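You operate a simulated robot arm through the tools that you are given. There is no shell and no other tool. Be economical: measure what you need, move in short steps, check, and stop when the job is done.

You are at the controls of a simulated two-armed robot. One attempt, no reset.

TASK
Put the measuring jug on the top of the parts table away on the wide end of the grey shelf. Fetch the black nipple and set it on the tape roll. Put one of the blue breathers from the breather rack on the cream log card on the lower shelf of the green bench. Pick up the green cartridge from the top of the long grey bench with one hand, pass it to the other hand and put it on the black shelf. Any order will do. Set down upright: measuring jug, black nipple, blue breather, cartridge.

It is judged by the outcome, as a careful person would: the job done as asked, and still so three seconds after it is handed in. It fails if anything else is knocked over, pushed out of place, dropped, spilled or broken.

THE ROBOT
Two 6-joint arms with two-finger grippers on one trunk, on a base that drives. Base frame: it is fixed to the floor where the robot stands at the start and does not move with it; the origin is under the middle of the robot, x ahead of it, y to its left, z up; the surface under the hand at the start is at about z = 880. Readings come in mm, rad, newtons and seconds.
The left shoulder is at the start at [70, 176, 1215], the right one opposite. With the tool pointing down near the work surface each hand reaches from about 460 to 800 mm from the robot's upright axis, wherever it stands, measured 20 degrees to its own side. Places, roughly: black nipple (4x3x5 cm) [1200, 0, 400]; black shelf (17x36 cm) [-1800, 7920, 800]; blue breather [5500, 500, 1000]; cartridge [-4750, 7000, 750]; log card [3750, -1000, 500]; measuring jug [750, 250, 1000]; tape roll (5x5x2 cm) [-1100, -500, 400]; wide end of the grey shelf [5100, 1300, 900]. Payload 2.45 kg a hand.
Tool frame (each hand has its own): the origin (TCP) lies between the finger pads and is the grasp point; the fingertips stand 26 mm ahead of it; z points along the fingers, y is the line along which they close. Largest opening 96 mm; the body of the gripper starts 69 mm behind the TCP.
Orientation is that of the tool frame in the base frame, as [roll, pitch, yaw] about the fixed x, y, z axes, in that order (R = Rz(yaw) Ry(pitch) Rx(roll)). With the fingers straight down and closing along the base's y, the tool's x points along the base's -x, its y along +y and its z along -z.

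THE INTERFACE
- The arms move only by the tool send_rows. It takes "left_targets", "right_targets" or both (then of equal length, played together; a hand with none holds still); each is a list of rows, each an object of numbers (a shift or turn left out is 0, a gripper value left out holds the last): "ax", "ay", "az": the turn, a rotation vector about the base's x, y, z in units of 5 degrees (1.0 is 5 degrees); "x", "y", "z": the shift along the base's x, y, z in units of 30 mm (1.0 is 30 mm); "fingers": the finger opening in mm, from 0 to 96. In form: [{"ax": .., "ay": .., "az": .., "x": .., "y": .., "z": .., "fingers": ..}, ...]. A call has 1 to 20 rows; each row shifts and turns the commanded pose from where the row before left it. A call with a number of a shift or a turn outside -1 to 1 is refused whole. A row lasts 0.2 s, in which the tool goes at most 50 mm and 0.15 rad; a call with a longer step from one row to the next is refused whole, and so is a gripper value outside its range. Where a pose cannot be reached the arm comes as near as it can. A force on the tool above 40 N (or 10 N above the force at the start of the call, whichever is more), or a blocked arm, ends the call early, and 0.2 s more pass. The fingers move at their own pace and stop on an object; they squeeze with about 42 N. The grip force told is the motor's: it shows also when the fingers shut on nothing. Time passes only in rows, and 0.2 s behind the last, so rows that do not move let the fingers close. The reply holds the time, the measured pose of the TCP, the force on the tool along the base axes, the opening and the grip force, in the units named above and with some noise, with the torque about the TCP (base axes, N m) and any sound that the robot's microphone picked up, and new pictures: "views" is both (left out), scene, wrist or none (wrist: the cameras of the hands that moved).
- Cameras (640 x 400 px; columns grow to the right, rows downward): "scene" is now at [132.1, 6.4, 1523.2]; the picture's right is [0.09, -1.00, 0.00], its down [-0.68, -0.06, -0.73] and it looks along [0.72, 0.07, -0.69] (base axes); focal length 268 px, centre (320, 200). "left" rides on the left gripper at [82, -3, -98] in its tool frame; the picture's right is [0.04, 1.00, 0.00], its down [-0.73, 0.03, -0.68] and it looks along [-0.68, 0.03, 0.73] (tool axes); focal length 256 px, centre (320, 200). "right" rides on the right gripper at [82, 3, -98] in its tool frame; the picture's right is [-0.04, 1.00, 0.00], its down [-0.73, -0.03, -0.68] and it looks along [-0.68, -0.03, 0.73] (tool axes); focal length 256 px, centre (320, 200). There is no depth. A picture from a camera that has moved, and an enlarged one, comes with that camera's place and axes in the base frame and with its lens.
- move_column(by): slides the trunk up (or, below 0, down) by that many mm; the arms and the scene camera ride with it, the base frame stays. It gives what a move gives, with no picture.
- roll_base(legs): drives the robot by 1 to 6 legs, each [ahead, left, turn to the left] in mm, mm and rad, along the robot's own axes; the way and the turn of a leg run together, so that a leg with both is an arc; at most 1500 mm and 3.142 rad a leg. The arms and the cameras ride along, it lands a little off, and it stops where it bumps. It gives what a move gives, and a new picture of the scene camera.
- turn_head(pan, tilt): turns the head with the scene camera to pan (to the left, within 1.501 rad either way) and tilt (down, from -0.506 to 1.204), counted from straight ahead of the robot. It gives what a move gives, and a new picture of the scene camera.
- zoom(camera, box): a new picture of the part [left, top, right, bottom] of that camera's present view, enlarged. No time passes.
- job_done(): hands the job in; it is judged then, once.

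Go step by step. Nothing tells you exact positions but the pictures and the camera data: compare them with the known pose of the tool, close in by small moves and look again before you grip or let go. The budget is 165 turns and 260 pictures, counting those below and the enlarged ones. Unless the task says otherwise, let go and move clear before handing in, and close with one line.

The tools are called as a command line: name --argument value ..., lists and objects as JSON in quotes. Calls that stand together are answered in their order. send_rows: Moves the arms, as the interface text tells. Its arguments: {"type":"object","properties":{"left_targets":{"type":"array"},"right_targets":{"type":"array"},"views":{"type":"string","enum":["both","scene","wrist","none"]}},"required":[]} The other tools are called the same way: move_column (by) slides the trunk up or down; roll_base (legs) drives the base; turn_head (pan, tilt) turns the head that bears the scene camera; zoom (camera, box) takes an enlarged picture of a part of a camera's view; job_done () hands the job in.

At the start:

```text
t: 0.0
left_ee_pos: [471.0, 342.0, 1149.5]
left_ee_rot: [-3.139, 0.001, 3.141]
left_ft_force: [0.1, 0.6, -0.2]
left_torque: [0.03, 0.02, -0.01]
left_finger_gap: 96.3
left_grip_force: 0.0
right_ee_pos: [634.8, -121.0, 1185.1]
right_ee_rot: [3.139, 0.0, 3.142]
right_ft_force: [-0.1, -1.2, 0.4]
right_torque: [-0.02, -0.03, -0.01]
right_finger_gap: 96.0
right_grip_force: 0.1
trunk travel left (down, up): [-700.0, 140.0]
robot x, y, heading: [-0.6, 1.2, 0.002]
head pan, tilt: [0.093, 0.757]
```

scene: 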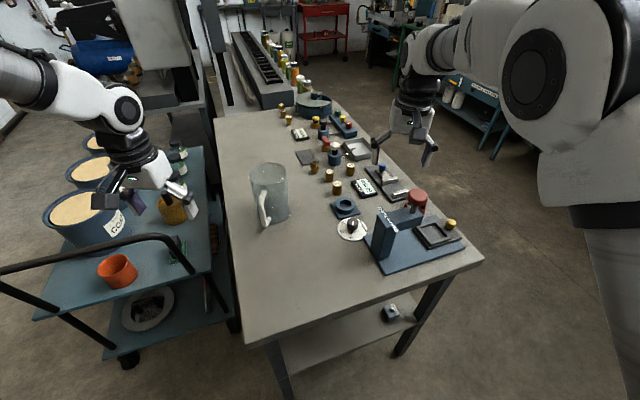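
right: 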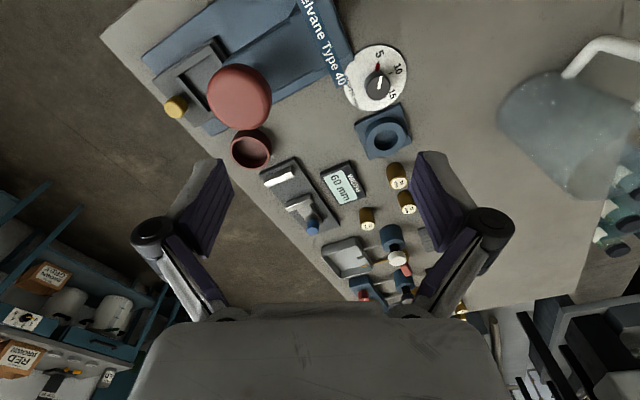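
left: 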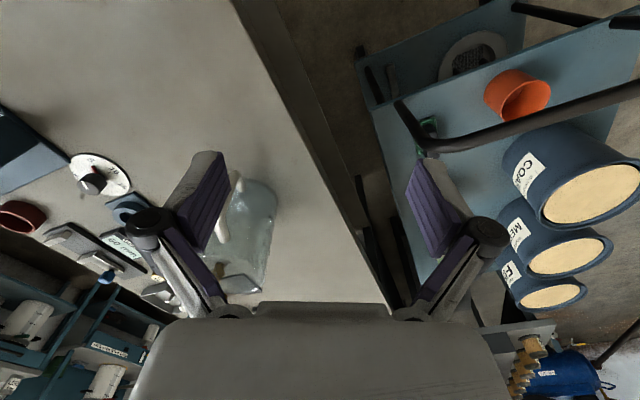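

I see the parts table ahead with the glass jug near its left edge. I take a closer look at the jug and the small item on the lower shelf.

zoom --camera "scene" --box '[220, 140, 340, 240]'

zoom --camera "scene" --box '[340, 270, 440, 340]'

zoom --camera "scene" --box '[200, 0, 520, 200]'

```text
4.00 times, centred on (280, 190) of scene
camera zoom: at [132.1, 6.4, 1523.2], right [0.09, -1.0, 0.0], down [-0.68, -0.06, -0.73], along [0.72, 0.07, -0.69], focal length 1072 px, centre (480, 240)
```

zoom: 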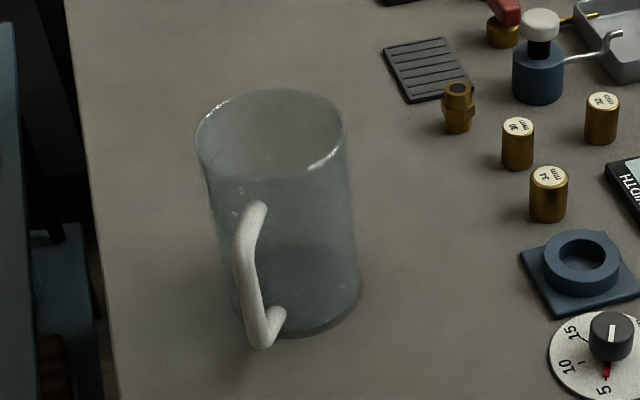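

```text
5.71 times, centred on (390, 305) of scene
camera zoom: at [132.1, 6.4, 1523.2], right [0.09, -1.0, 0.0], down [-0.68, -0.06, -0.73], along [0.72, 0.07, -0.69], focal length 1532 px, centre (-80, -400)
```

zoom: 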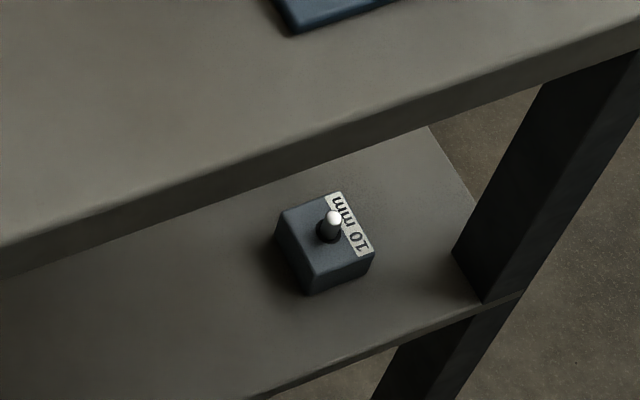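

```text
2.00 times, centred on (360, 100) of scene
camera zoom: at [132.1, 6.4, 1523.2], right [0.09, -1.0, 0.0], down [-0.68, -0.06, -0.73], along [0.72, 0.07, -0.69], focal length 536 px, centre (240, 400)
```

zoom: 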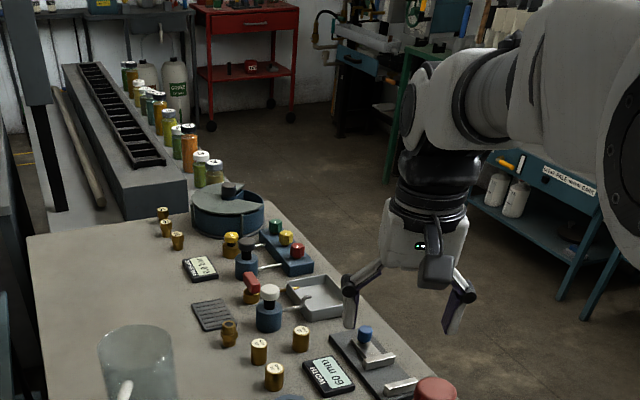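

The jug is about 100 mm across and 170 tall, near [718, 217], with its rim near z 1050. I'll grip its right wall from above with the left hand, one finger inside, so I move above it and look first.

send_rows --left_targets '[{"x": 0.8, "y": -0.65, "fingers": 60}, {"x": 0.8, "y": -0.65}, {"x": 0.8, "y": -0.65}, {"x": 0.8, "y": -0.65}, {"x": 0.8, "y": -0.65}, {"x": 0.8, "y": -0.65}, {"x": 0.8, "y": -0.65}, {"x": 0.8, "y": -0.65}, {"x": 0.8, "y": -0.65}, {}]'

```text
t: 2.2
left_ee_pos: [685.7, 167.3, 1149.6]
left_ee_rot: [-3.14, 0.002, -3.142]
left_ft_force: [0.9, 1.2, -0.5]
left_torque: [-0.02, 0.01, -0.01]
left_finger_gap: 60.1
left_grip_force: 0.1
right_ee_pos: [634.3, -121.7, 1184.2]
right_ee_rot: [3.141, 0.001, 3.141]
right_ft_force: [-0.9, 0.0, 0.8]
right_torque: [-0.03, 0.02, 0.0]
right_finger_gap: 96.0
right_grip_force: 0.0
trunk travel left (down, up): [-700.0, 140.0]
robot x, y, heading: [1.8, -3.9, -0.003]
head pan, tilt: [0.093, 0.757]
camera scene: at [131.4, 6.7, 1523.3], right [0.09, -1.0, 0.0], down [-0.68, -0.06, -0.73], along [0.72, 0.07, -0.69], focal length 268 px, centre (320, 200)
camera left: at [604.4, 163.0, 1249.6], right [-0.04, 1.0, 0.0], down [0.73, 0.03, 0.68], along [0.68, 0.03, -0.73], focal length 256 px, centre (320, 200)
```

scene: 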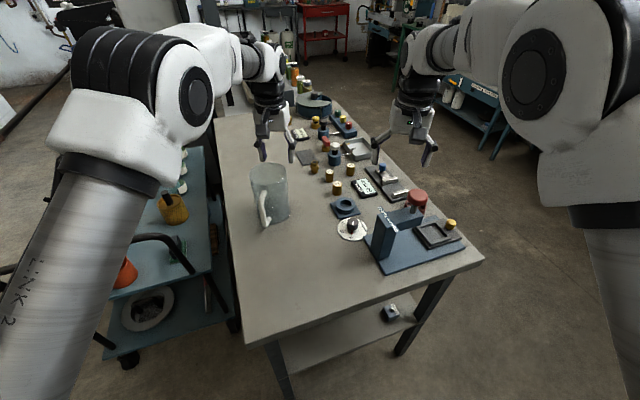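
left: 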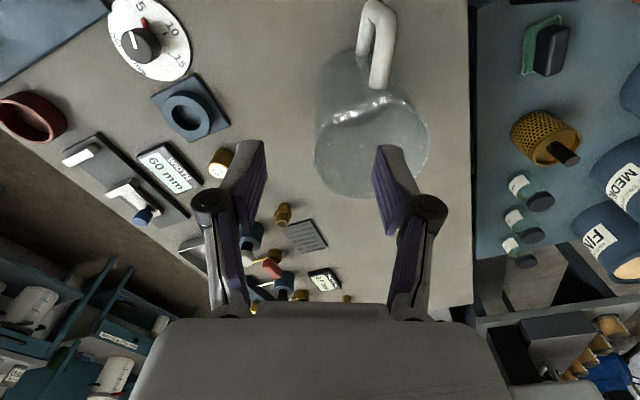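

Both views put the jug's centre at about [728, 215], radius 50, rim z about 1052. I descend with the fingers straddling its right wall and close.

send_rows --left_targets '[{"x": 0.7, "y": -0.04}, {"x": 0.7, "y": -0.04}, {"z": -1}, {"z": -1}, {"z": -0.8}, {"z": -0.8}, {}]'

```text
t: 3.8
left_ee_pos: [727.7, 165.2, 1041.3]
left_ee_rot: [-3.141, 0.001, 3.141]
left_ft_force: [0.4, -0.3, 1.4]
left_torque: [0.04, 0.01, 0.0]
left_finger_gap: 59.9
left_grip_force: 0.1
right_ee_pos: [634.7, -121.8, 1185.9]
right_ee_rot: [3.141, 0.0, 3.141]
right_ft_force: [-0.3, 0.2, -0.3]
right_torque: [0.01, -0.02, -0.01]
right_finger_gap: 95.9
right_grip_force: 0.0
trunk travel left (down, up): [-700.0, 140.0]
robot x, y, heading: [-3.8, -1.0, 0.002]
head pan, tilt: [0.093, 0.757]
camera scene: at [132.1, 6.3, 1523.2], right [0.09, -1.0, 0.0], down [-0.68, -0.06, -0.73], along [0.72, 0.07, -0.69], focal length 268 px, centre (320, 200)
camera left: at [646.0, 160.0, 1140.7], right [-0.04, 1.0, 0.0], down [0.73, 0.03, 0.68], along [0.68, 0.03, -0.73], focal length 256 px, centre (320, 200)
```

scene: 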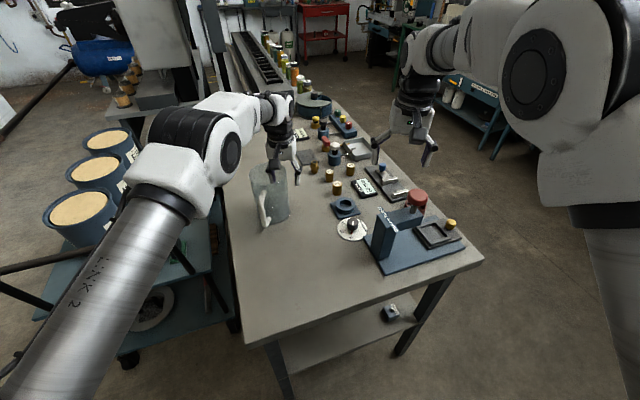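
left: 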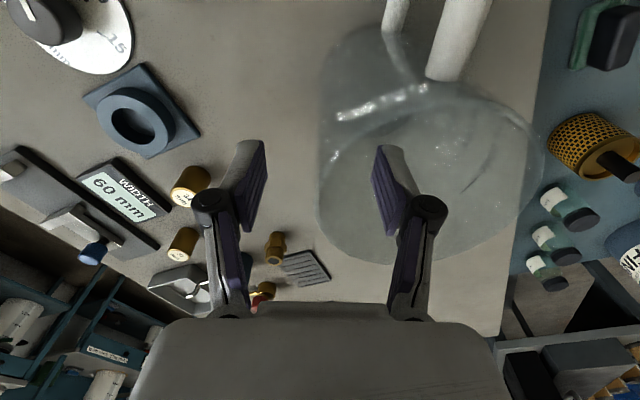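

The wall runs midway between the fingers. Closing and lifting slightly.

send_rows --left_targets '[{"fingers": 20}, {"fingers": 0}, {}, {}, {}, {"z": 0.7}, {"z": 1}, {}]' --views "both"

```text
t: 5.6
left_ee_pos: [728.0, 163.4, 1091.2]
left_ee_rot: [-3.14, 0.0, -3.14]
left_ft_force: [0.2, 0.1, -0.2]
left_torque: [0.05, 0.02, 0.02]
left_finger_gap: 0.2
left_grip_force: 28.1
right_ee_pos: [635.7, -122.2, 1184.8]
right_ee_rot: [3.141, 0.001, 3.141]
right_ft_force: [-0.7, -0.1, -0.4]
right_torque: [0.02, 0.0, 0.01]
right_finger_gap: 95.9
right_grip_force: 0.0
trunk travel left (down, up): [-700.0, 140.0]
robot x, y, heading: [0.3, 0.5, -0.003]
head pan, tilt: [0.093, 0.757]
camera scene: at [133.0, 6.5, 1523.1], right [0.09, -1.0, 0.0], down [-0.68, -0.06, -0.73], along [0.72, 0.07, -0.69], focal length 268 px, centre (320, 200)
camera left: at [646.5, 159.8, 1191.2], right [-0.04, 1.0, 0.0], down [0.73, 0.03, 0.68], along [0.68, 0.03, -0.73], focal length 256 px, centre (320, 200)
```

scene: 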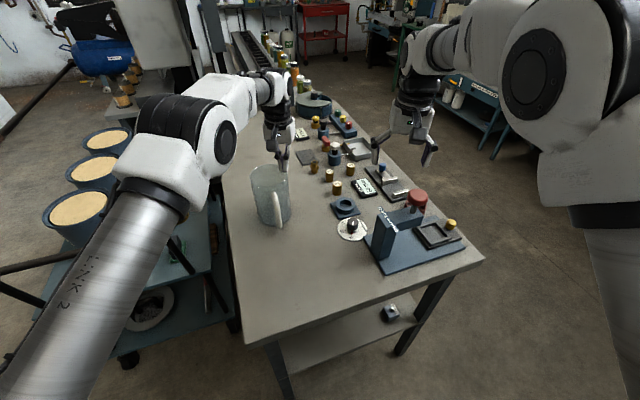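
left: 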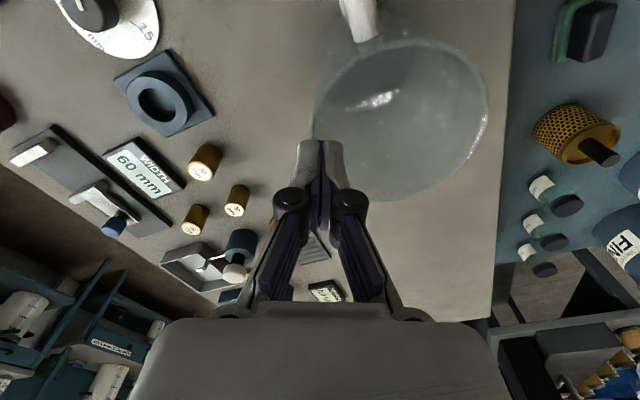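

The fingers slipped off the wall and the jug turned a little but still stands. I look closer to find its true centre.

zoom --camera "scene" --box '[230, 140, 326, 240]'

zoom --camera "left" --box '[260, 0, 520, 220]'

```text
4.00 times, centred on (278, 190) of scene
camera zoom: at [133.0, 6.5, 1523.1], right [0.09, -1.0, 0.0], down [-0.68, -0.06, -0.73], along [0.72, 0.07, -0.69], focal length 1072 px, centre (488, 240)
```

zoom: 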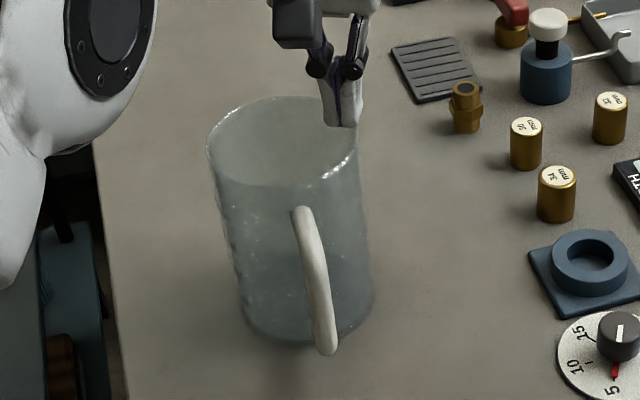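

```text
1.82 times, centred on (390, 110) of left
camera zoom: at [646.5, 159.8, 1191.2], right [-0.04, 1.0, 0.0], down [0.73, 0.03, 0.68], along [0.68, 0.03, -0.73], focal length 465 px, centre (193, 364)
```

zoom: 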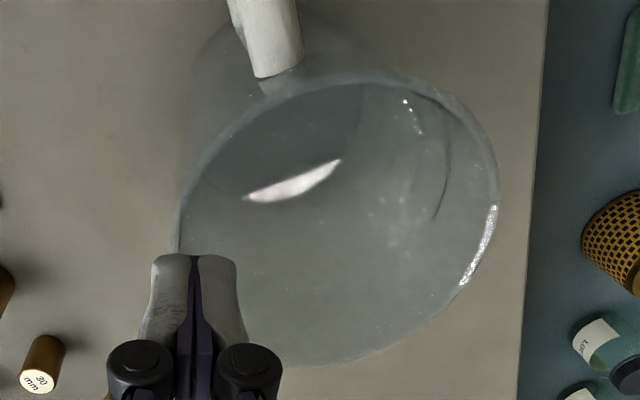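

The jug's centre is about [725, 210], rim about z 1043. I try the same wall deeper, and check the grip before lifting.

send_rows --left_targets '[{"fingers": 70}, {"x": -0.1, "y": -0.1}, {"z": -1}, {"z": -0.7}, {"z": -0.7}, {}]' --views "wrist"

send_rows --left_targets '[{"fingers": 30}, {"fingers": 20}, {}, {}]'

```text
t: 7.0
left_ee_pos: [724.7, 162.4, 1019.8]
left_ee_rot: [-3.141, 0.001, 3.141]
left_ft_force: [-0.6, 0.6, -0.4]
left_torque: [-0.02, -0.03, 0.01]
left_finger_gap: 70.0
left_grip_force: 0.0
right_ee_pos: [635.6, -122.4, 1185.3]
right_ee_rot: [3.14, 0.002, 3.14]
right_ft_force: [-0.2, -0.3, 0.7]
right_torque: [-0.01, 0.01, 0.02]
right_finger_gap: 96.1
right_grip_force: 0.0
trunk travel left (down, up): [-700.0, 140.0]
robot x, y, heading: [-1.8, -2.2, 0.005]
head pan, tilt: [0.093, 0.757]
camera left: at [643.2, 157.6, 1119.5], right [-0.04, 1.0, 0.0], down [0.73, 0.03, 0.68], along [0.68, 0.03, -0.73], focal length 256 px, centre (320, 200)
```

left: 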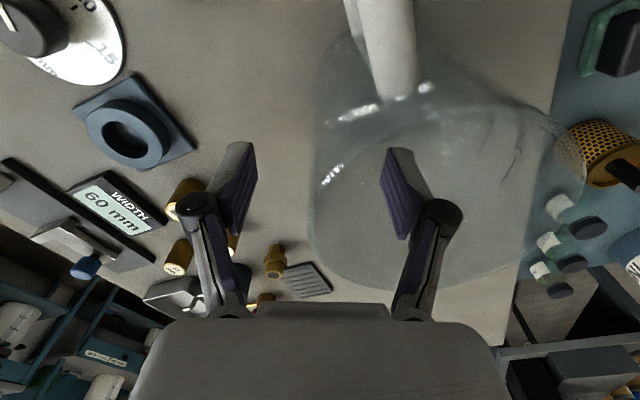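

```text
t: 8.0
left_ee_pos: [725.4, 162.7, 1020.8]
left_ee_rot: [-3.14, 0.0, 3.141]
left_ft_force: [0.4, -0.3, -0.2]
left_torque: [0.0, 0.01, -0.04]
left_finger_gap: 20.0
left_grip_force: 0.0
right_ee_pos: [635.1, -121.3, 1185.7]
right_ee_rot: [3.141, 0.0, -3.141]
right_ft_force: [-0.4, 0.3, -0.3]
right_torque: [-0.01, 0.01, -0.02]
right_finger_gap: 96.1
right_grip_force: 0.1
trunk travel left (down, up): [-700.0, 140.0]
robot x, y, heading: [-1.7, 2.2, -0.0]
head pan, tilt: [0.093, 0.757]
camera scene: at [132.3, 6.3, 1523.2], right [0.09, -1.0, 0.0], down [-0.68, -0.06, -0.73], along [0.72, 0.07, -0.69], focal length 268 px, centre (320, 200)
camera left: at [643.3, 157.6, 1119.8], right [-0.04, 1.0, 0.0], down [0.73, 0.03, 0.68], along [0.68, 0.03, -0.73], focal length 256 px, centre (320, 200)
```

scene: 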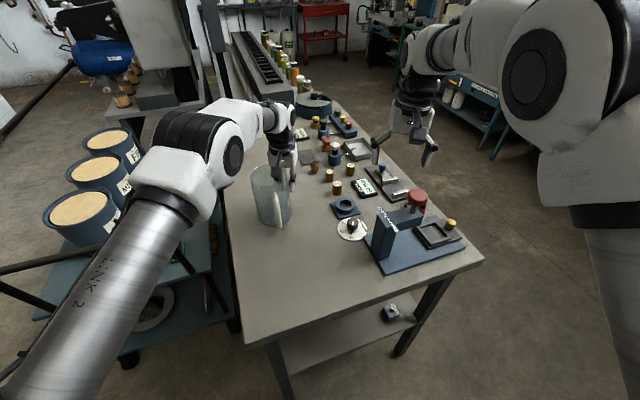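
left: 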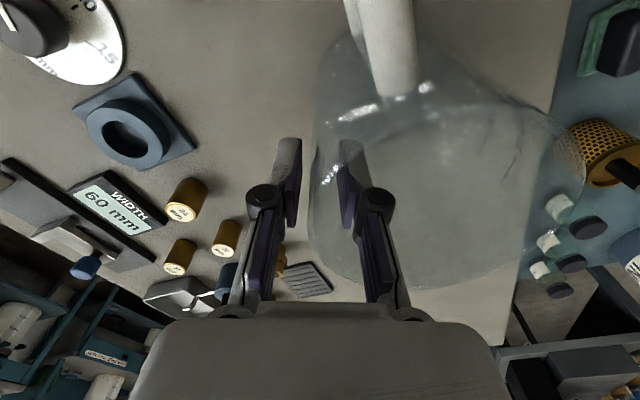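

Fingers straddle the wall with 20 mm left. Zooming to confirm the wall lies between them.

zoom --camera "left" --box '[240, 80, 480, 230]'

send_rows --left_targets '[{"fingers": 10}, {"fingers": 0}, {}, {}, {}]'

```text
2.67 times, centred on (360, 155) of left
camera zoom: at [643.3, 157.6, 1119.8], right [-0.04, 1.0, 0.0], down [0.73, 0.03, 0.68], along [0.68, 0.03, -0.73], focal length 683 px, centre (213, 320)
```

zoom: 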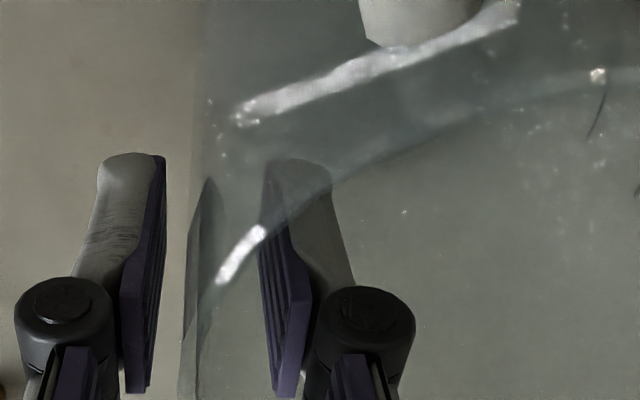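

```text
t: 9.2
left_ee_pos: [725.6, 162.1, 1020.2]
left_ee_rot: [-3.14, 0.0, -3.141]
left_ft_force: [-0.3, -0.5, 0.2]
left_torque: [0.0, 0.08, 0.02]
left_finger_gap: 6.1
left_grip_force: 31.5
right_ee_pos: [634.7, -121.0, 1184.3]
right_ee_rot: [3.14, 0.0, 3.141]
right_ft_force: [0.5, -0.3, 0.5]
right_torque: [0.01, 0.06, 0.03]
right_finger_gap: 96.2
right_grip_force: 0.1
trunk travel left (down, up): [-700.0, 140.0]
robot x, y, heading: [0.4, -1.0, 0.0]
head pan, tilt: [0.093, 0.757]
camera scene: at [132.0, 6.3, 1523.2], right [0.09, -1.0, 0.0], down [-0.68, -0.06, -0.73], along [0.72, 0.07, -0.69], focal length 268 px, centre (320, 200)
camera left: at [643.2, 157.5, 1119.9], right [-0.04, 1.0, 0.0], down [0.73, 0.03, 0.68], along [0.68, 0.03, -0.73], focal length 256 px, centre (320, 200)
```

scene: 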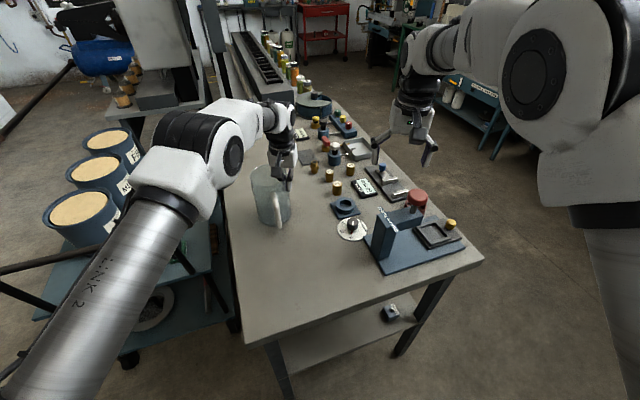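
left: 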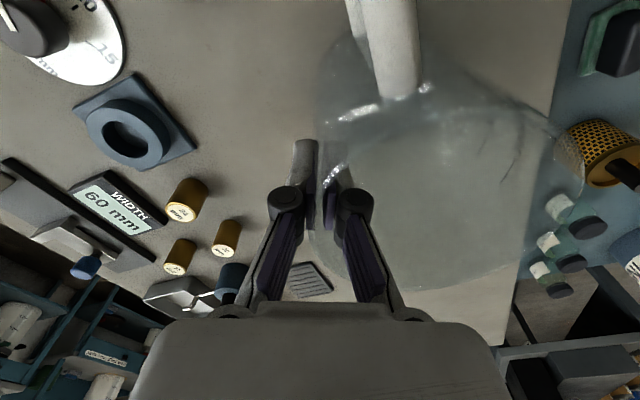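

Now the gap stays at 6 mm with force: the wall is held. Lifting slowly.

send_rows --left_targets '[{"z": 0.2}, {"z": 0.3}, {"z": 0.3}, {"z": 0.4}, {}, {}]'

```text
t: 10.6
left_ee_pos: [726.1, 160.4, 1056.5]
left_ee_rot: [-3.141, 0.0, -3.141]
left_ft_force: [0.5, 0.8, -1.7]
left_torque: [-0.08, -0.05, 0.03]
left_finger_gap: 5.9
left_grip_force: 31.4
right_ee_pos: [635.2, -121.3, 1184.5]
right_ee_rot: [3.138, 0.0, 3.141]
right_ft_force: [1.0, -1.0, 0.0]
right_torque: [-0.02, -0.01, 0.03]
right_finger_gap: 95.9
right_grip_force: 0.1
trunk travel left (down, up): [-700.0, 140.0]
robot x, y, heading: [-1.1, 1.7, 0.001]
head pan, tilt: [0.093, 0.757]
camera scene: at [132.8, 6.5, 1523.2], right [0.09, -1.0, 0.0], down [-0.68, -0.06, -0.73], along [0.72, 0.07, -0.69], focal length 268 px, centre (320, 200)
camera left: at [644.0, 157.2, 1155.9], right [-0.04, 1.0, 0.0], down [0.73, 0.03, 0.68], along [0.68, 0.03, -0.73], focal length 256 px, centre (320, 200)
```

scene: 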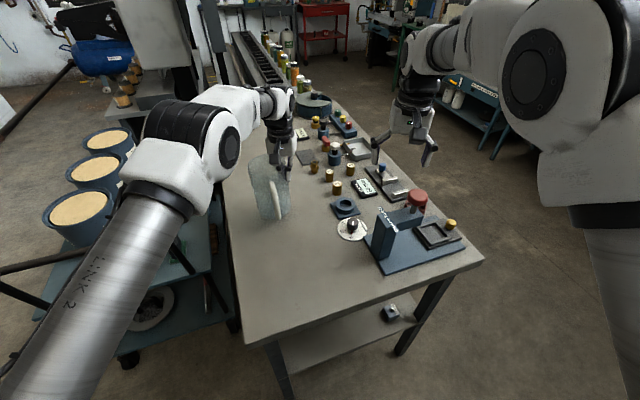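
left: 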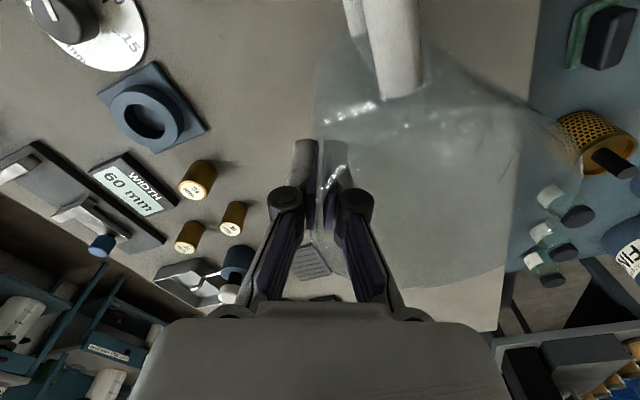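

The jug hangs upright in the left hand. I lift it clear, bring it in, tuck the right hand, and look around.

send_rows --left_targets '[{"z": 0.6}, {"z": 0.9}, {"z": 0.9}, {"z": 0.9}, {"z": 0.9}, {"x": -0.5, "y": 0.1}, {"x": -0.9, "y": 0.3}, {"x": -0.9, "y": 0.3}, {"x": -0.9, "y": 0.3}, {"x": -0.9, "y": 0.3}, {"x": -0.9, "y": 0.3}, {"x": -0.9, "y": 0.3}, {"x": -0.5, "y": 0.3}, {}]' --right_targets '[{"z": 0.6}, {"z": 0.9}, {"z": 0.9}, {}, {}, {"x": -0.5, "y": -0.2}, {"x": -0.8, "y": -0.5}, {"x": -0.8, "y": -0.5}, {"x": -0.8, "y": -0.5}, {"x": -0.8, "y": -0.5}, {"x": -0.4, "y": -0.3}, {}, {}, {}]' --views "scene"

turn_head --pan -0.2 --tilt 0.25

turn_head --pan -1.2 --tilt 0.45

turn_head --pan 1.3 --tilt 0.25

```text
t: 13.6
left_ee_pos: [535.8, 227.9, 1181.2]
left_ee_rot: [-3.14, -0.001, 3.141]
left_ft_force: [-0.2, -0.5, -2.6]
left_torque: [-0.11, -0.04, 0.01]
left_finger_gap: 6.1
left_grip_force: 31.3
right_ee_pos: [512.2, -198.1, 1256.2]
right_ee_rot: [3.14, 0.0, -3.141]
right_ft_force: [0.1, 0.2, -0.1]
right_torque: [0.01, 0.02, 0.0]
right_finger_gap: 95.9
right_grip_force: 0.1
trunk travel left (down, up): [-700.0, 140.0]
robot x, y, heading: [-1.0, 2.5, 0.002]
head pan, tilt: [0.093, 0.757]
camera scene: at [132.9, 6.1, 1523.1], right [0.09, -1.0, 0.0], down [-0.68, -0.06, -0.73], along [0.72, 0.07, -0.69], focal length 268 px, centre (320, 200)
```

scene: 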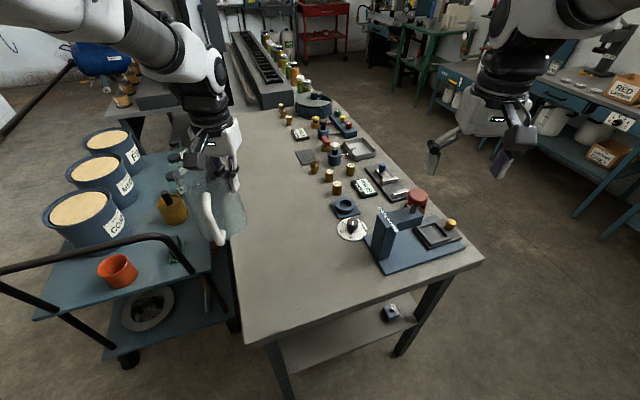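

```text
t: 14.5
left_ee_pos: [534.2, 228.2, 1182.5]
left_ee_rot: [-3.138, 0.0, -3.141]
left_ft_force: [-0.1, 0.3, -2.3]
left_torque: [-0.11, -0.05, -0.02]
left_finger_gap: 6.3
left_grip_force: 31.3
right_ee_pos: [512.5, -196.8, 1257.8]
right_ee_rot: [3.14, 0.0, -3.141]
right_ft_force: [0.4, 1.2, -0.4]
right_torque: [0.02, -0.03, 0.0]
right_finger_gap: 95.8
right_grip_force: 0.2
trunk travel left (down, up): [-700.0, 140.0]
robot x, y, heading: [0.8, 0.3, 0.005]
head pan, tilt: [-0.201, 0.25]
camera scene: at [141.5, -19.6, 1568.8], right [-0.2, -0.98, 0.0], down [-0.24, 0.05, -0.97], along [0.95, -0.19, -0.25], focal length 268 px, centre (320, 200)
```

scene: 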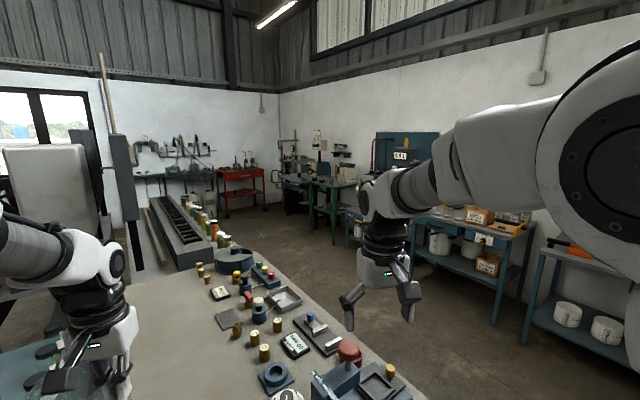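

```text
t: 15.8
left_ee_pos: [534.1, 227.4, 1181.8]
left_ee_rot: [-3.14, 0.0, 3.141]
left_ft_force: [0.0, -0.6, -2.3]
left_torque: [-0.12, -0.04, -0.03]
left_finger_gap: 6.3
left_grip_force: 32.1
right_ee_pos: [512.4, -197.5, 1257.3]
right_ee_rot: [3.141, 0.0, -3.141]
right_ft_force: [0.9, 0.1, 0.4]
right_torque: [0.0, 0.0, 0.0]
right_finger_gap: 96.1
right_grip_force: 0.1
trunk travel left (down, up): [-700.0, 140.0]
robot x, y, heading: [-0.2, -1.4, 0.001]
head pan, tilt: [-1.201, 0.45]
camera scene: at [83.5, -86.8, 1550.2], right [-0.93, -0.36, 0.0], down [-0.16, 0.41, -0.9], along [0.33, -0.84, -0.44], focal length 268 px, centre (320, 200)
```

scene: 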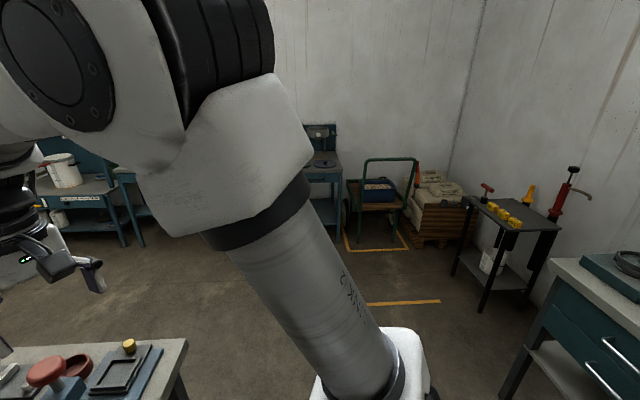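

```text
t: 18.1
left_ee_pos: [534.6, 227.8, 1182.1]
left_ee_rot: [-3.141, 0.0, 3.141]
left_ft_force: [0.1, 0.2, -1.7]
left_torque: [-0.1, -0.05, 0.0]
left_finger_gap: 5.8
left_grip_force: 31.7
right_ee_pos: [511.5, -197.0, 1256.7]
right_ee_rot: [3.14, 0.0, -3.141]
right_ft_force: [-0.6, 0.5, -0.1]
right_torque: [0.03, 0.02, 0.03]
right_finger_gap: 96.0
right_grip_force: 0.0
trunk travel left (down, up): [-700.0, 140.0]
robot x, y, heading: [-1.6, -0.5, -0.001]
head pan, tilt: [1.3, 0.25]
camera scene: at [75.1, 88.8, 1568.8], right [0.96, -0.27, 0.0], down [-0.07, -0.24, -0.97], along [0.26, 0.93, -0.25], focal length 268 px, centre (320, 200)
```

scene: 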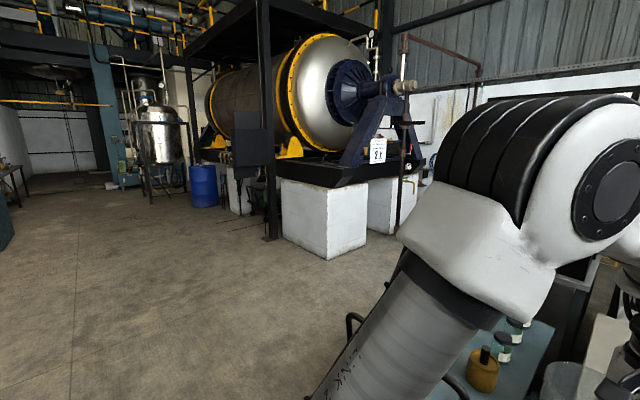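

The jug is held at about 2.5 N. The route to the red cart, tool bench and green bench runs down the aisle on the right of the table. I raise the trunk, slide right and look.

move_column --by 100

turn_head --pan 0.0 --tilt 0.4

roll_base --legs '[[-60, 0, 0], [0, -900, 0], [700, 0, 0]]'

```text
t: 19.4
left_ee_pos: [533.8, 227.6, 1281.6]
left_ee_rot: [-3.139, -0.001, 3.14]
left_ft_force: [-0.4, -0.2, -2.1]
left_torque: [-0.09, 0.01, -0.03]
left_finger_gap: 6.1
left_grip_force: 31.2
right_ee_pos: [512.1, -196.2, 1357.4]
right_ee_rot: [3.141, 0.0, -3.141]
right_ft_force: [-0.5, 0.1, -0.3]
right_torque: [-0.01, 0.02, -0.01]
right_finger_gap: 95.9
right_grip_force: 0.1
trunk travel left (down, up): [-800.0, 40.0]
robot x, y, heading: [1.9, 3.2, 0.0]
head pan, tilt: [1.3, 0.25]
```

```text
t: 20.9
left_ee_pos: [535.1, 227.8, 1281.2]
left_ee_rot: [-3.141, 0.001, -3.14]
left_ft_force: [0.3, 0.2, -2.4]
left_torque: [-0.1, -0.04, 0.0]
left_finger_gap: 5.9
left_grip_force: 32.1
right_ee_pos: [512.5, -196.6, 1356.6]
right_ee_rot: [3.14, 0.0, -3.141]
right_ft_force: [0.3, -0.7, 0.1]
right_torque: [-0.02, 0.0, -0.03]
right_finger_gap: 95.9
right_grip_force: 0.0
trunk travel left (down, up): [-800.0, 40.0]
robot x, y, heading: [0.0, -1.6, 0.002]
head pan, tilt: [0.0, 0.4]
camera scene: at [142.9, -1.0, 1654.8], right [0.0, -1.0, 0.0], down [-0.39, 0.0, -0.92], along [0.92, 0.0, -0.39], focal length 268 px, centre (320, 200)
```

scene: 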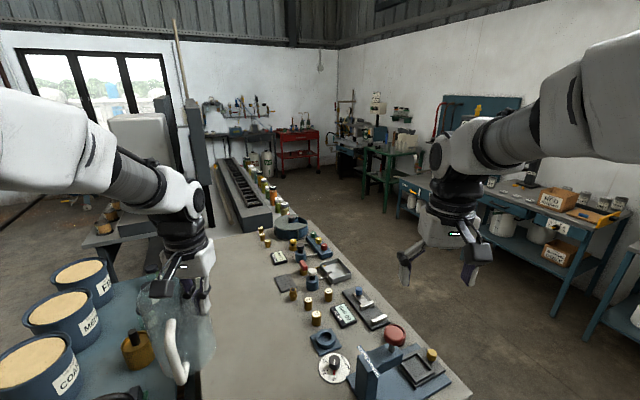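

```text
t: 29.6
left_ee_pos: [1170.5, -669.8, 1282.3]
left_ee_rot: [-3.14, 0.002, -3.137]
left_ft_force: [0.3, -1.3, -1.7]
left_torque: [-0.1, 0.0, 0.02]
left_finger_gap: 5.9
left_grip_force: 31.7
right_ee_pos: [1150.1, -1094.4, 1358.6]
right_ee_rot: [3.14, 0.002, -3.139]
right_ft_force: [-0.2, 0.0, 0.2]
right_torque: [-0.02, 0.0, 0.0]
right_finger_gap: 95.8
right_grip_force: 0.1
trunk travel left (down, up): [-800.0, 40.0]
robot x, y, heading: [639.7, -895.5, 0.007]
head pan, tilt: [0.0, 0.4]
camera scene: at [780.0, -899.0, 1655.0], right [0.0, -1.0, 0.0], down [-0.39, 0.0, -0.92], along [0.92, 0.0, -0.39], focal length 268 px, centre (320, 200)
```

scene: 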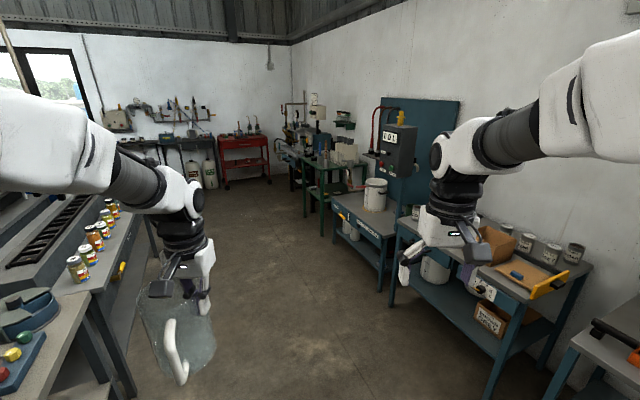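

The corridor between the benches runs about 22° to the left. I drive along it, keeping to its middle.

roll_base --legs '[[0, -250, 0], [0, 0, 0.39], [1400, 0, 0], [1200, 0, 0]]'

```text
t: 44.9
left_ee_pos: [3467.6, 258.0, 1282.9]
left_ee_rot: [-3.14, 0.001, -2.753]
left_ft_force: [0.7, 0.8, -2.2]
left_torque: [-0.07, -0.05, 0.02]
left_finger_gap: 6.2
left_grip_force: 31.4
right_ee_pos: [3608.7, -143.8, 1357.8]
right_ee_rot: [-3.141, 0.002, -2.752]
right_ft_force: [-0.4, 0.3, 0.1]
right_torque: [0.0, 0.0, 0.03]
right_finger_gap: 96.0
right_grip_force: 0.0
trunk travel left (down, up): [-800.0, 40.0]
robot x, y, heading: [3061.7, -154.2, 0.39]
head pan, tilt: [0.0, 0.4]
camera scene: at [3191.7, -103.6, 1654.9], right [0.38, -0.93, 0.0], down [-0.36, -0.15, -0.92], along [0.85, 0.35, -0.39], focal length 268 px, centre (320, 200)
```

scene: 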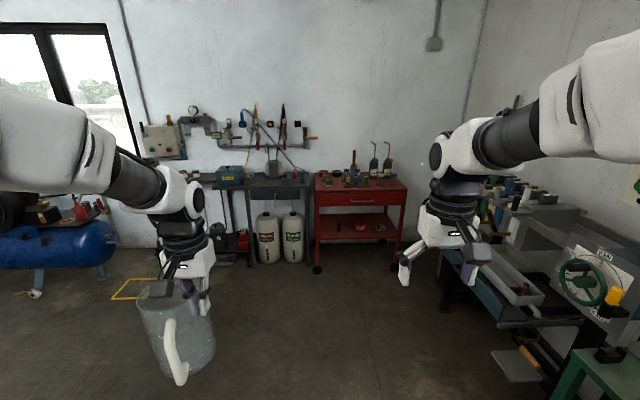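

I see the tool bench and red cart ahead. I zoom on them to find the grey shelf and the breather rack.

zoom --camera "scene" --box '[170, 130, 320, 270]'

zoom --camera "scene" --box '[300, 130, 420, 250]'

```text
2.86 times, centred on (245, 200) of scene
camera zoom: at [3191.7, -103.6, 1654.9], right [0.38, -0.93, 0.0], down [-0.36, -0.15, -0.92], along [0.85, 0.35, -0.39], focal length 766 px, centre (534, 200)
```

zoom: 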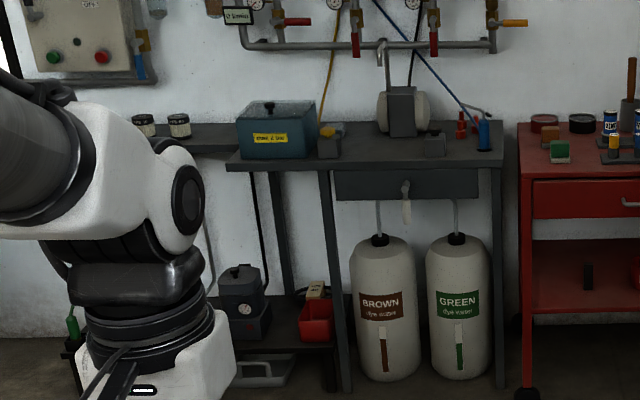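

```text
3.33 times, centred on (360, 190) of scene
camera zoom: at [3191.7, -103.6, 1654.9], right [0.38, -0.93, 0.0], down [-0.36, -0.15, -0.92], along [0.85, 0.35, -0.39], focal length 894 px, centre (187, 233)
```

zoom: 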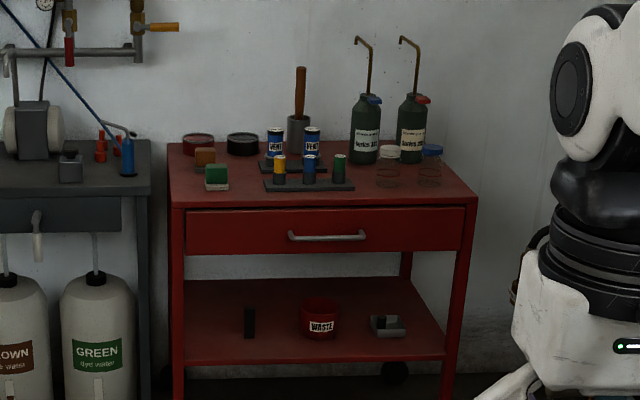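

The wide end is the deeper right part of that tool bench, next to the red cart. I drive nearer to look at its top.

roll_base --legs '[[1300, 150, 0]]'

turn_head --pan -0.05 --tilt 0.6

```text
t: 51.5
left_ee_pos: [4614.6, 885.9, 1282.8]
left_ee_rot: [3.141, 0.003, -2.756]
left_ft_force: [-0.2, 0.2, -2.6]
left_torque: [-0.06, -0.05, 0.02]
left_finger_gap: 5.7
left_grip_force: 31.4
right_ee_pos: [4753.9, 483.9, 1356.6]
right_ee_rot: [3.14, 0.002, -2.756]
right_ft_force: [-0.5, 0.0, 0.0]
right_torque: [-0.02, -0.01, -0.03]
right_finger_gap: 95.9
right_grip_force: 0.0
trunk travel left (down, up): [-800.0, 40.0]
robot x, y, heading: [4203.8, 473.8, 0.385]
head pan, tilt: [0.0, 0.4]
camera scene: at [4337.4, 526.3, 1654.9], right [0.38, -0.93, 0.0], down [-0.36, -0.15, -0.92], along [0.85, 0.35, -0.39], focal length 268 px, centre (320, 200)
```

scene: 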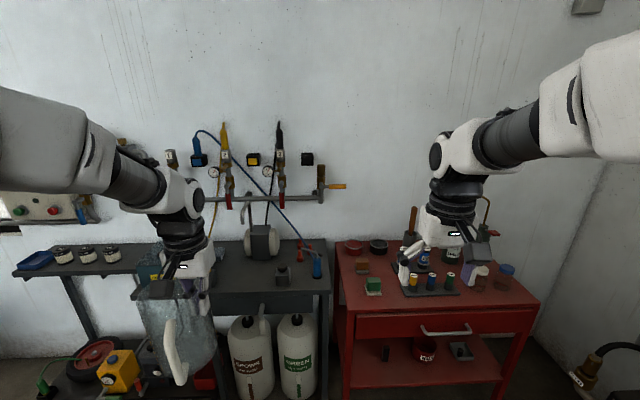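

```text
t: 52.2
left_ee_pos: [4615.5, 886.5, 1281.5]
left_ee_rot: [-3.14, 0.0, -2.756]
left_ft_force: [0.1, -0.9, -2.7]
left_torque: [-0.07, -0.03, 0.0]
left_finger_gap: 5.8
left_grip_force: 31.2
right_ee_pos: [4755.0, 484.7, 1355.7]
right_ee_rot: [3.139, 0.001, -2.753]
right_ft_force: [0.0, 0.7, 0.9]
right_torque: [0.0, 0.0, 0.0]
right_finger_gap: 96.1
right_grip_force: 0.1
trunk travel left (down, up): [-800.0, 40.0]
robot x, y, heading: [4202.7, 472.4, 0.387]
head pan, tilt: [-0.051, 0.6]
camera scene: at [4335.9, 520.9, 1636.7], right [0.33, -0.94, 0.0], down [-0.53, -0.19, -0.83], along [0.78, 0.27, -0.56], focal length 268 px, centre (320, 200)
```

scene: 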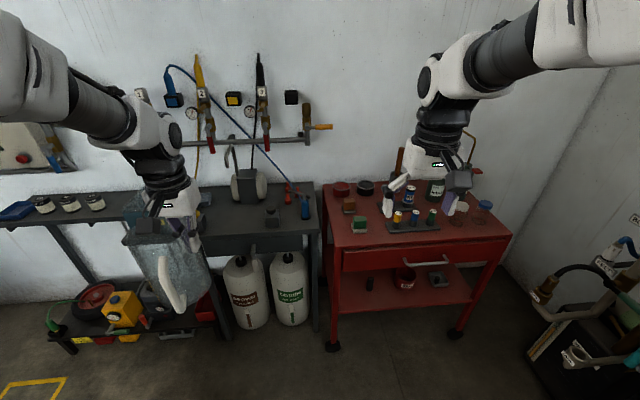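

I check the shelf top with an enlarged scene view and the left wrist camera.

zoom --camera "scene" --box '[180, 140, 330, 260]'

zoom --camera "left" --box '[0, 0, 640, 400]'

```text
3.33 times, centred on (255, 200) of scene
camera zoom: at [4335.9, 520.9, 1636.7], right [0.33, -0.94, 0.0], down [-0.53, -0.19, -0.83], along [0.78, 0.27, -0.56], focal length 894 px, centre (537, 200)
```

zoom: 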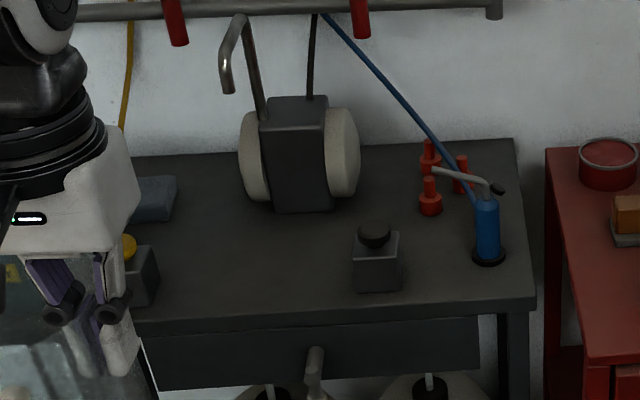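

```text
1.00 times, centred on (320, 200) of left (not enlarged: the box is as wide or as high as the picture)
camera zoom: at [4540.5, 851.1, 1381.4], right [-0.41, 0.91, 0.0], down [0.67, 0.3, 0.68], along [0.62, 0.28, -0.73], focal length 256 px, centre (320, 200)
```

zoom: 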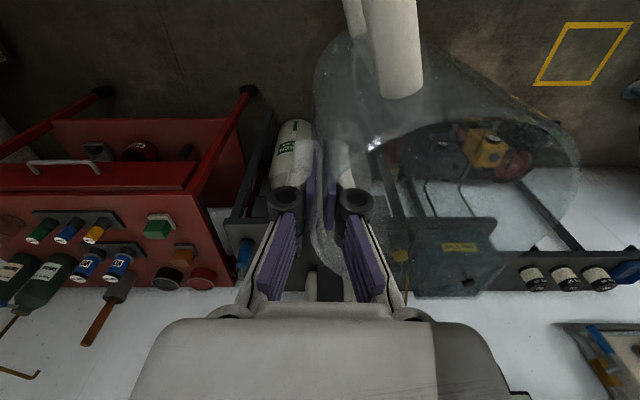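

There is a clear 250 mm wide patch in front of the grinder on the wide end; I aim for the jug's centre at about [5108, 1165]. I drive up and then look before lowering.

roll_base --legs '[[380, 20, 0]]'

turn_head --pan 0.1 --tilt 0.75

```text
t: 54.6
left_ee_pos: [4958.0, 1044.6, 1283.1]
left_ee_rot: [-3.14, 0.002, -2.758]
left_ft_force: [-0.4, 0.4, -2.1]
left_torque: [-0.06, -0.08, 0.02]
left_finger_gap: 5.9
left_grip_force: 31.2
right_ee_pos: [5096.1, 643.4, 1358.7]
right_ee_rot: [3.138, 0.001, -2.758]
right_ft_force: [0.1, 0.0, -0.5]
right_torque: [0.01, -0.02, -0.02]
right_finger_gap: 95.8
right_grip_force: 0.0
trunk travel left (down, up): [-800.0, 40.0]
robot x, y, heading: [4547.2, 634.2, 0.384]
head pan, tilt: [-0.051, 0.6]
camera scene: at [4677.1, 680.1, 1636.9], right [0.33, -0.94, 0.0], down [-0.53, -0.18, -0.83], along [0.78, 0.27, -0.56], focal length 268 px, centre (320, 200)
```

scene: 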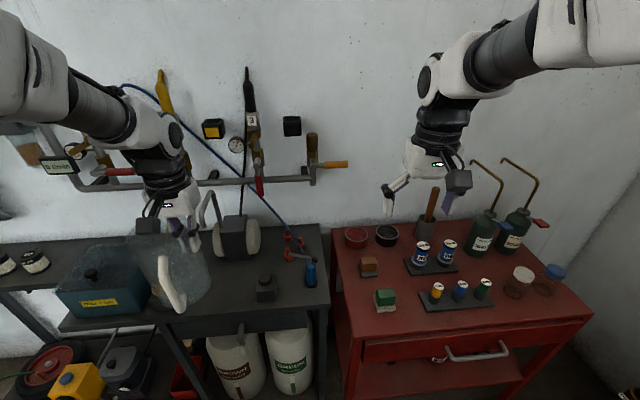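

```text
t: 55.3
left_ee_pos: [4959.5, 1046.6, 1281.7]
left_ee_rot: [-3.141, 0.001, -2.757]
left_ft_force: [0.1, 0.0, -1.3]
left_torque: [-0.06, -0.07, -0.03]
left_finger_gap: 5.7
left_grip_force: 31.8
right_ee_pos: [5098.7, 643.1, 1356.4]
right_ee_rot: [3.141, 0.002, -2.758]
right_ft_force: [0.1, 1.0, -0.2]
right_torque: [0.01, -0.01, -0.02]
right_finger_gap: 96.1
right_grip_force: 0.0
trunk travel left (down, up): [-800.0, 40.0]
robot x, y, heading: [4551.9, 638.3, 0.385]
head pan, tilt: [0.099, 0.75]
camera scene: at [4669.2, 690.7, 1623.8], right [0.46, -0.89, 0.0], down [-0.6, -0.32, -0.73], along [0.65, 0.34, -0.68], focal length 268 px, centre (320, 200)
```

scene: 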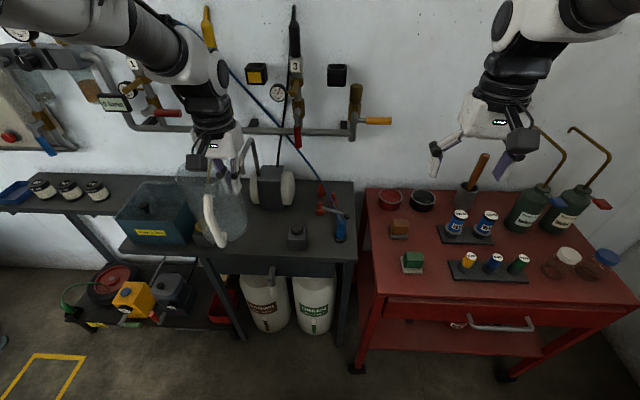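

Moving the jug out over the clear patch, then partway down, and looking.

send_rows --left_targets '[{"x": 0.45, "y": 0.19}, {"x": 0.89, "y": 0.385}, {"x": 0.89, "y": 0.385}, {"x": 0.89, "y": 0.385}, {"x": 0.89, "y": 0.385}, {"x": 0.89, "y": 0.385}, {"x": 0.4, "y": 0.18}, {}, {"z": -0.6}, {"z": -0.9}, {"z": -0.9}, {"z": -0.9}, {"z": -0.9}, {"z": -0.9}, {"z": -0.9}, {"z": -0.4}, {}]'

```text
t: 58.9
left_ee_pos: [5118.4, 1114.7, 1091.2]
left_ee_rot: [3.14, 0.003, -2.756]
left_ft_force: [-0.1, -0.2, -1.4]
left_torque: [-0.03, -0.06, 0.01]
left_finger_gap: 6.0
left_grip_force: 31.6
right_ee_pos: [5097.5, 642.5, 1358.2]
right_ee_rot: [3.139, 0.001, -2.757]
right_ft_force: [-0.7, 0.0, -0.5]
right_torque: [0.04, -0.01, -0.05]
right_finger_gap: 96.0
right_grip_force: 0.0
trunk travel left (down, up): [-800.0, 40.0]
robot x, y, heading: [4553.2, 632.5, 0.385]
head pan, tilt: [0.099, 0.75]
camera scene: at [4668.1, 688.6, 1623.9], right [0.47, -0.89, 0.0], down [-0.6, -0.32, -0.73], along [0.65, 0.34, -0.68], focal length 268 px, centre (320, 200)
camera left: at [5042.5, 1079.4, 1190.2], right [-0.41, 0.91, 0.0], down [0.67, 0.3, 0.68], along [0.62, 0.28, -0.73], focal length 256 px, centre (320, 200)
```

scene: 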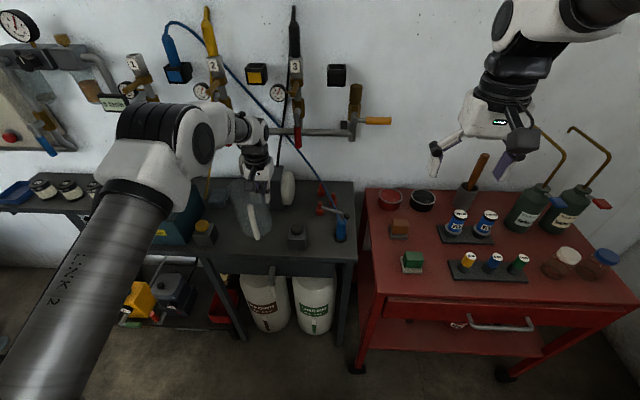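
left: 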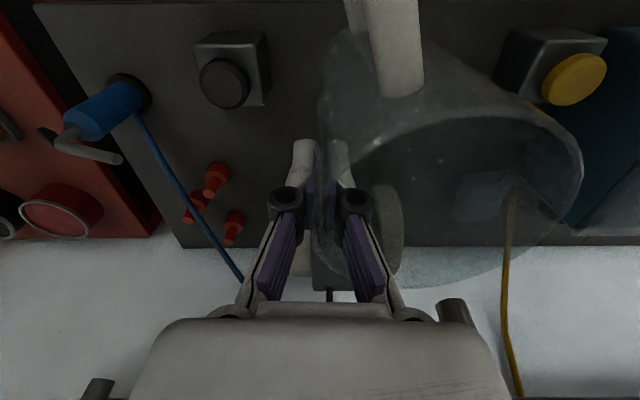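

zoom --camera "scene" --box '[170, 160, 330, 270]'

send_rows --left_targets '[{"z": -0.5}, {"z": -0.4}, {}]' --views "none"

```text
3.64 times, centred on (250, 215) of scene
camera zoom: at [4668.1, 688.6, 1623.9], right [0.47, -0.89, 0.0], down [-0.6, -0.32, -0.73], along [0.65, 0.34, -0.68], focal length 975 px, centre (574, 146)
```

zoom: 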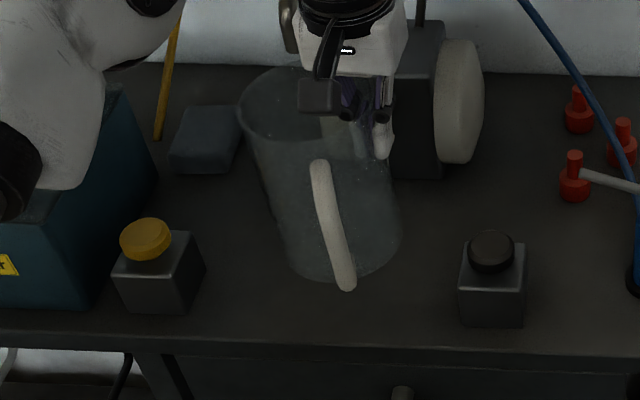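

```text
t: 59.7
left_ee_pos: [5118.3, 1114.3, 1062.6]
left_ee_rot: [-3.14, 0.002, -2.756]
left_ft_force: [-0.6, -0.5, -2.8]
left_torque: [-0.07, -0.07, -0.01]
left_finger_gap: 5.9
left_grip_force: 31.6
right_ee_pos: [5097.8, 643.6, 1356.6]
right_ee_rot: [3.14, 0.003, -2.759]
right_ft_force: [-0.8, -0.3, -0.8]
right_torque: [-0.03, -0.02, -0.02]
right_finger_gap: 96.0
right_grip_force: 0.1
trunk travel left (down, up): [-800.0, 40.0]
robot x, y, heading: [4551.3, 630.9, 0.384]
head pan, tilt: [0.099, 0.75]
```

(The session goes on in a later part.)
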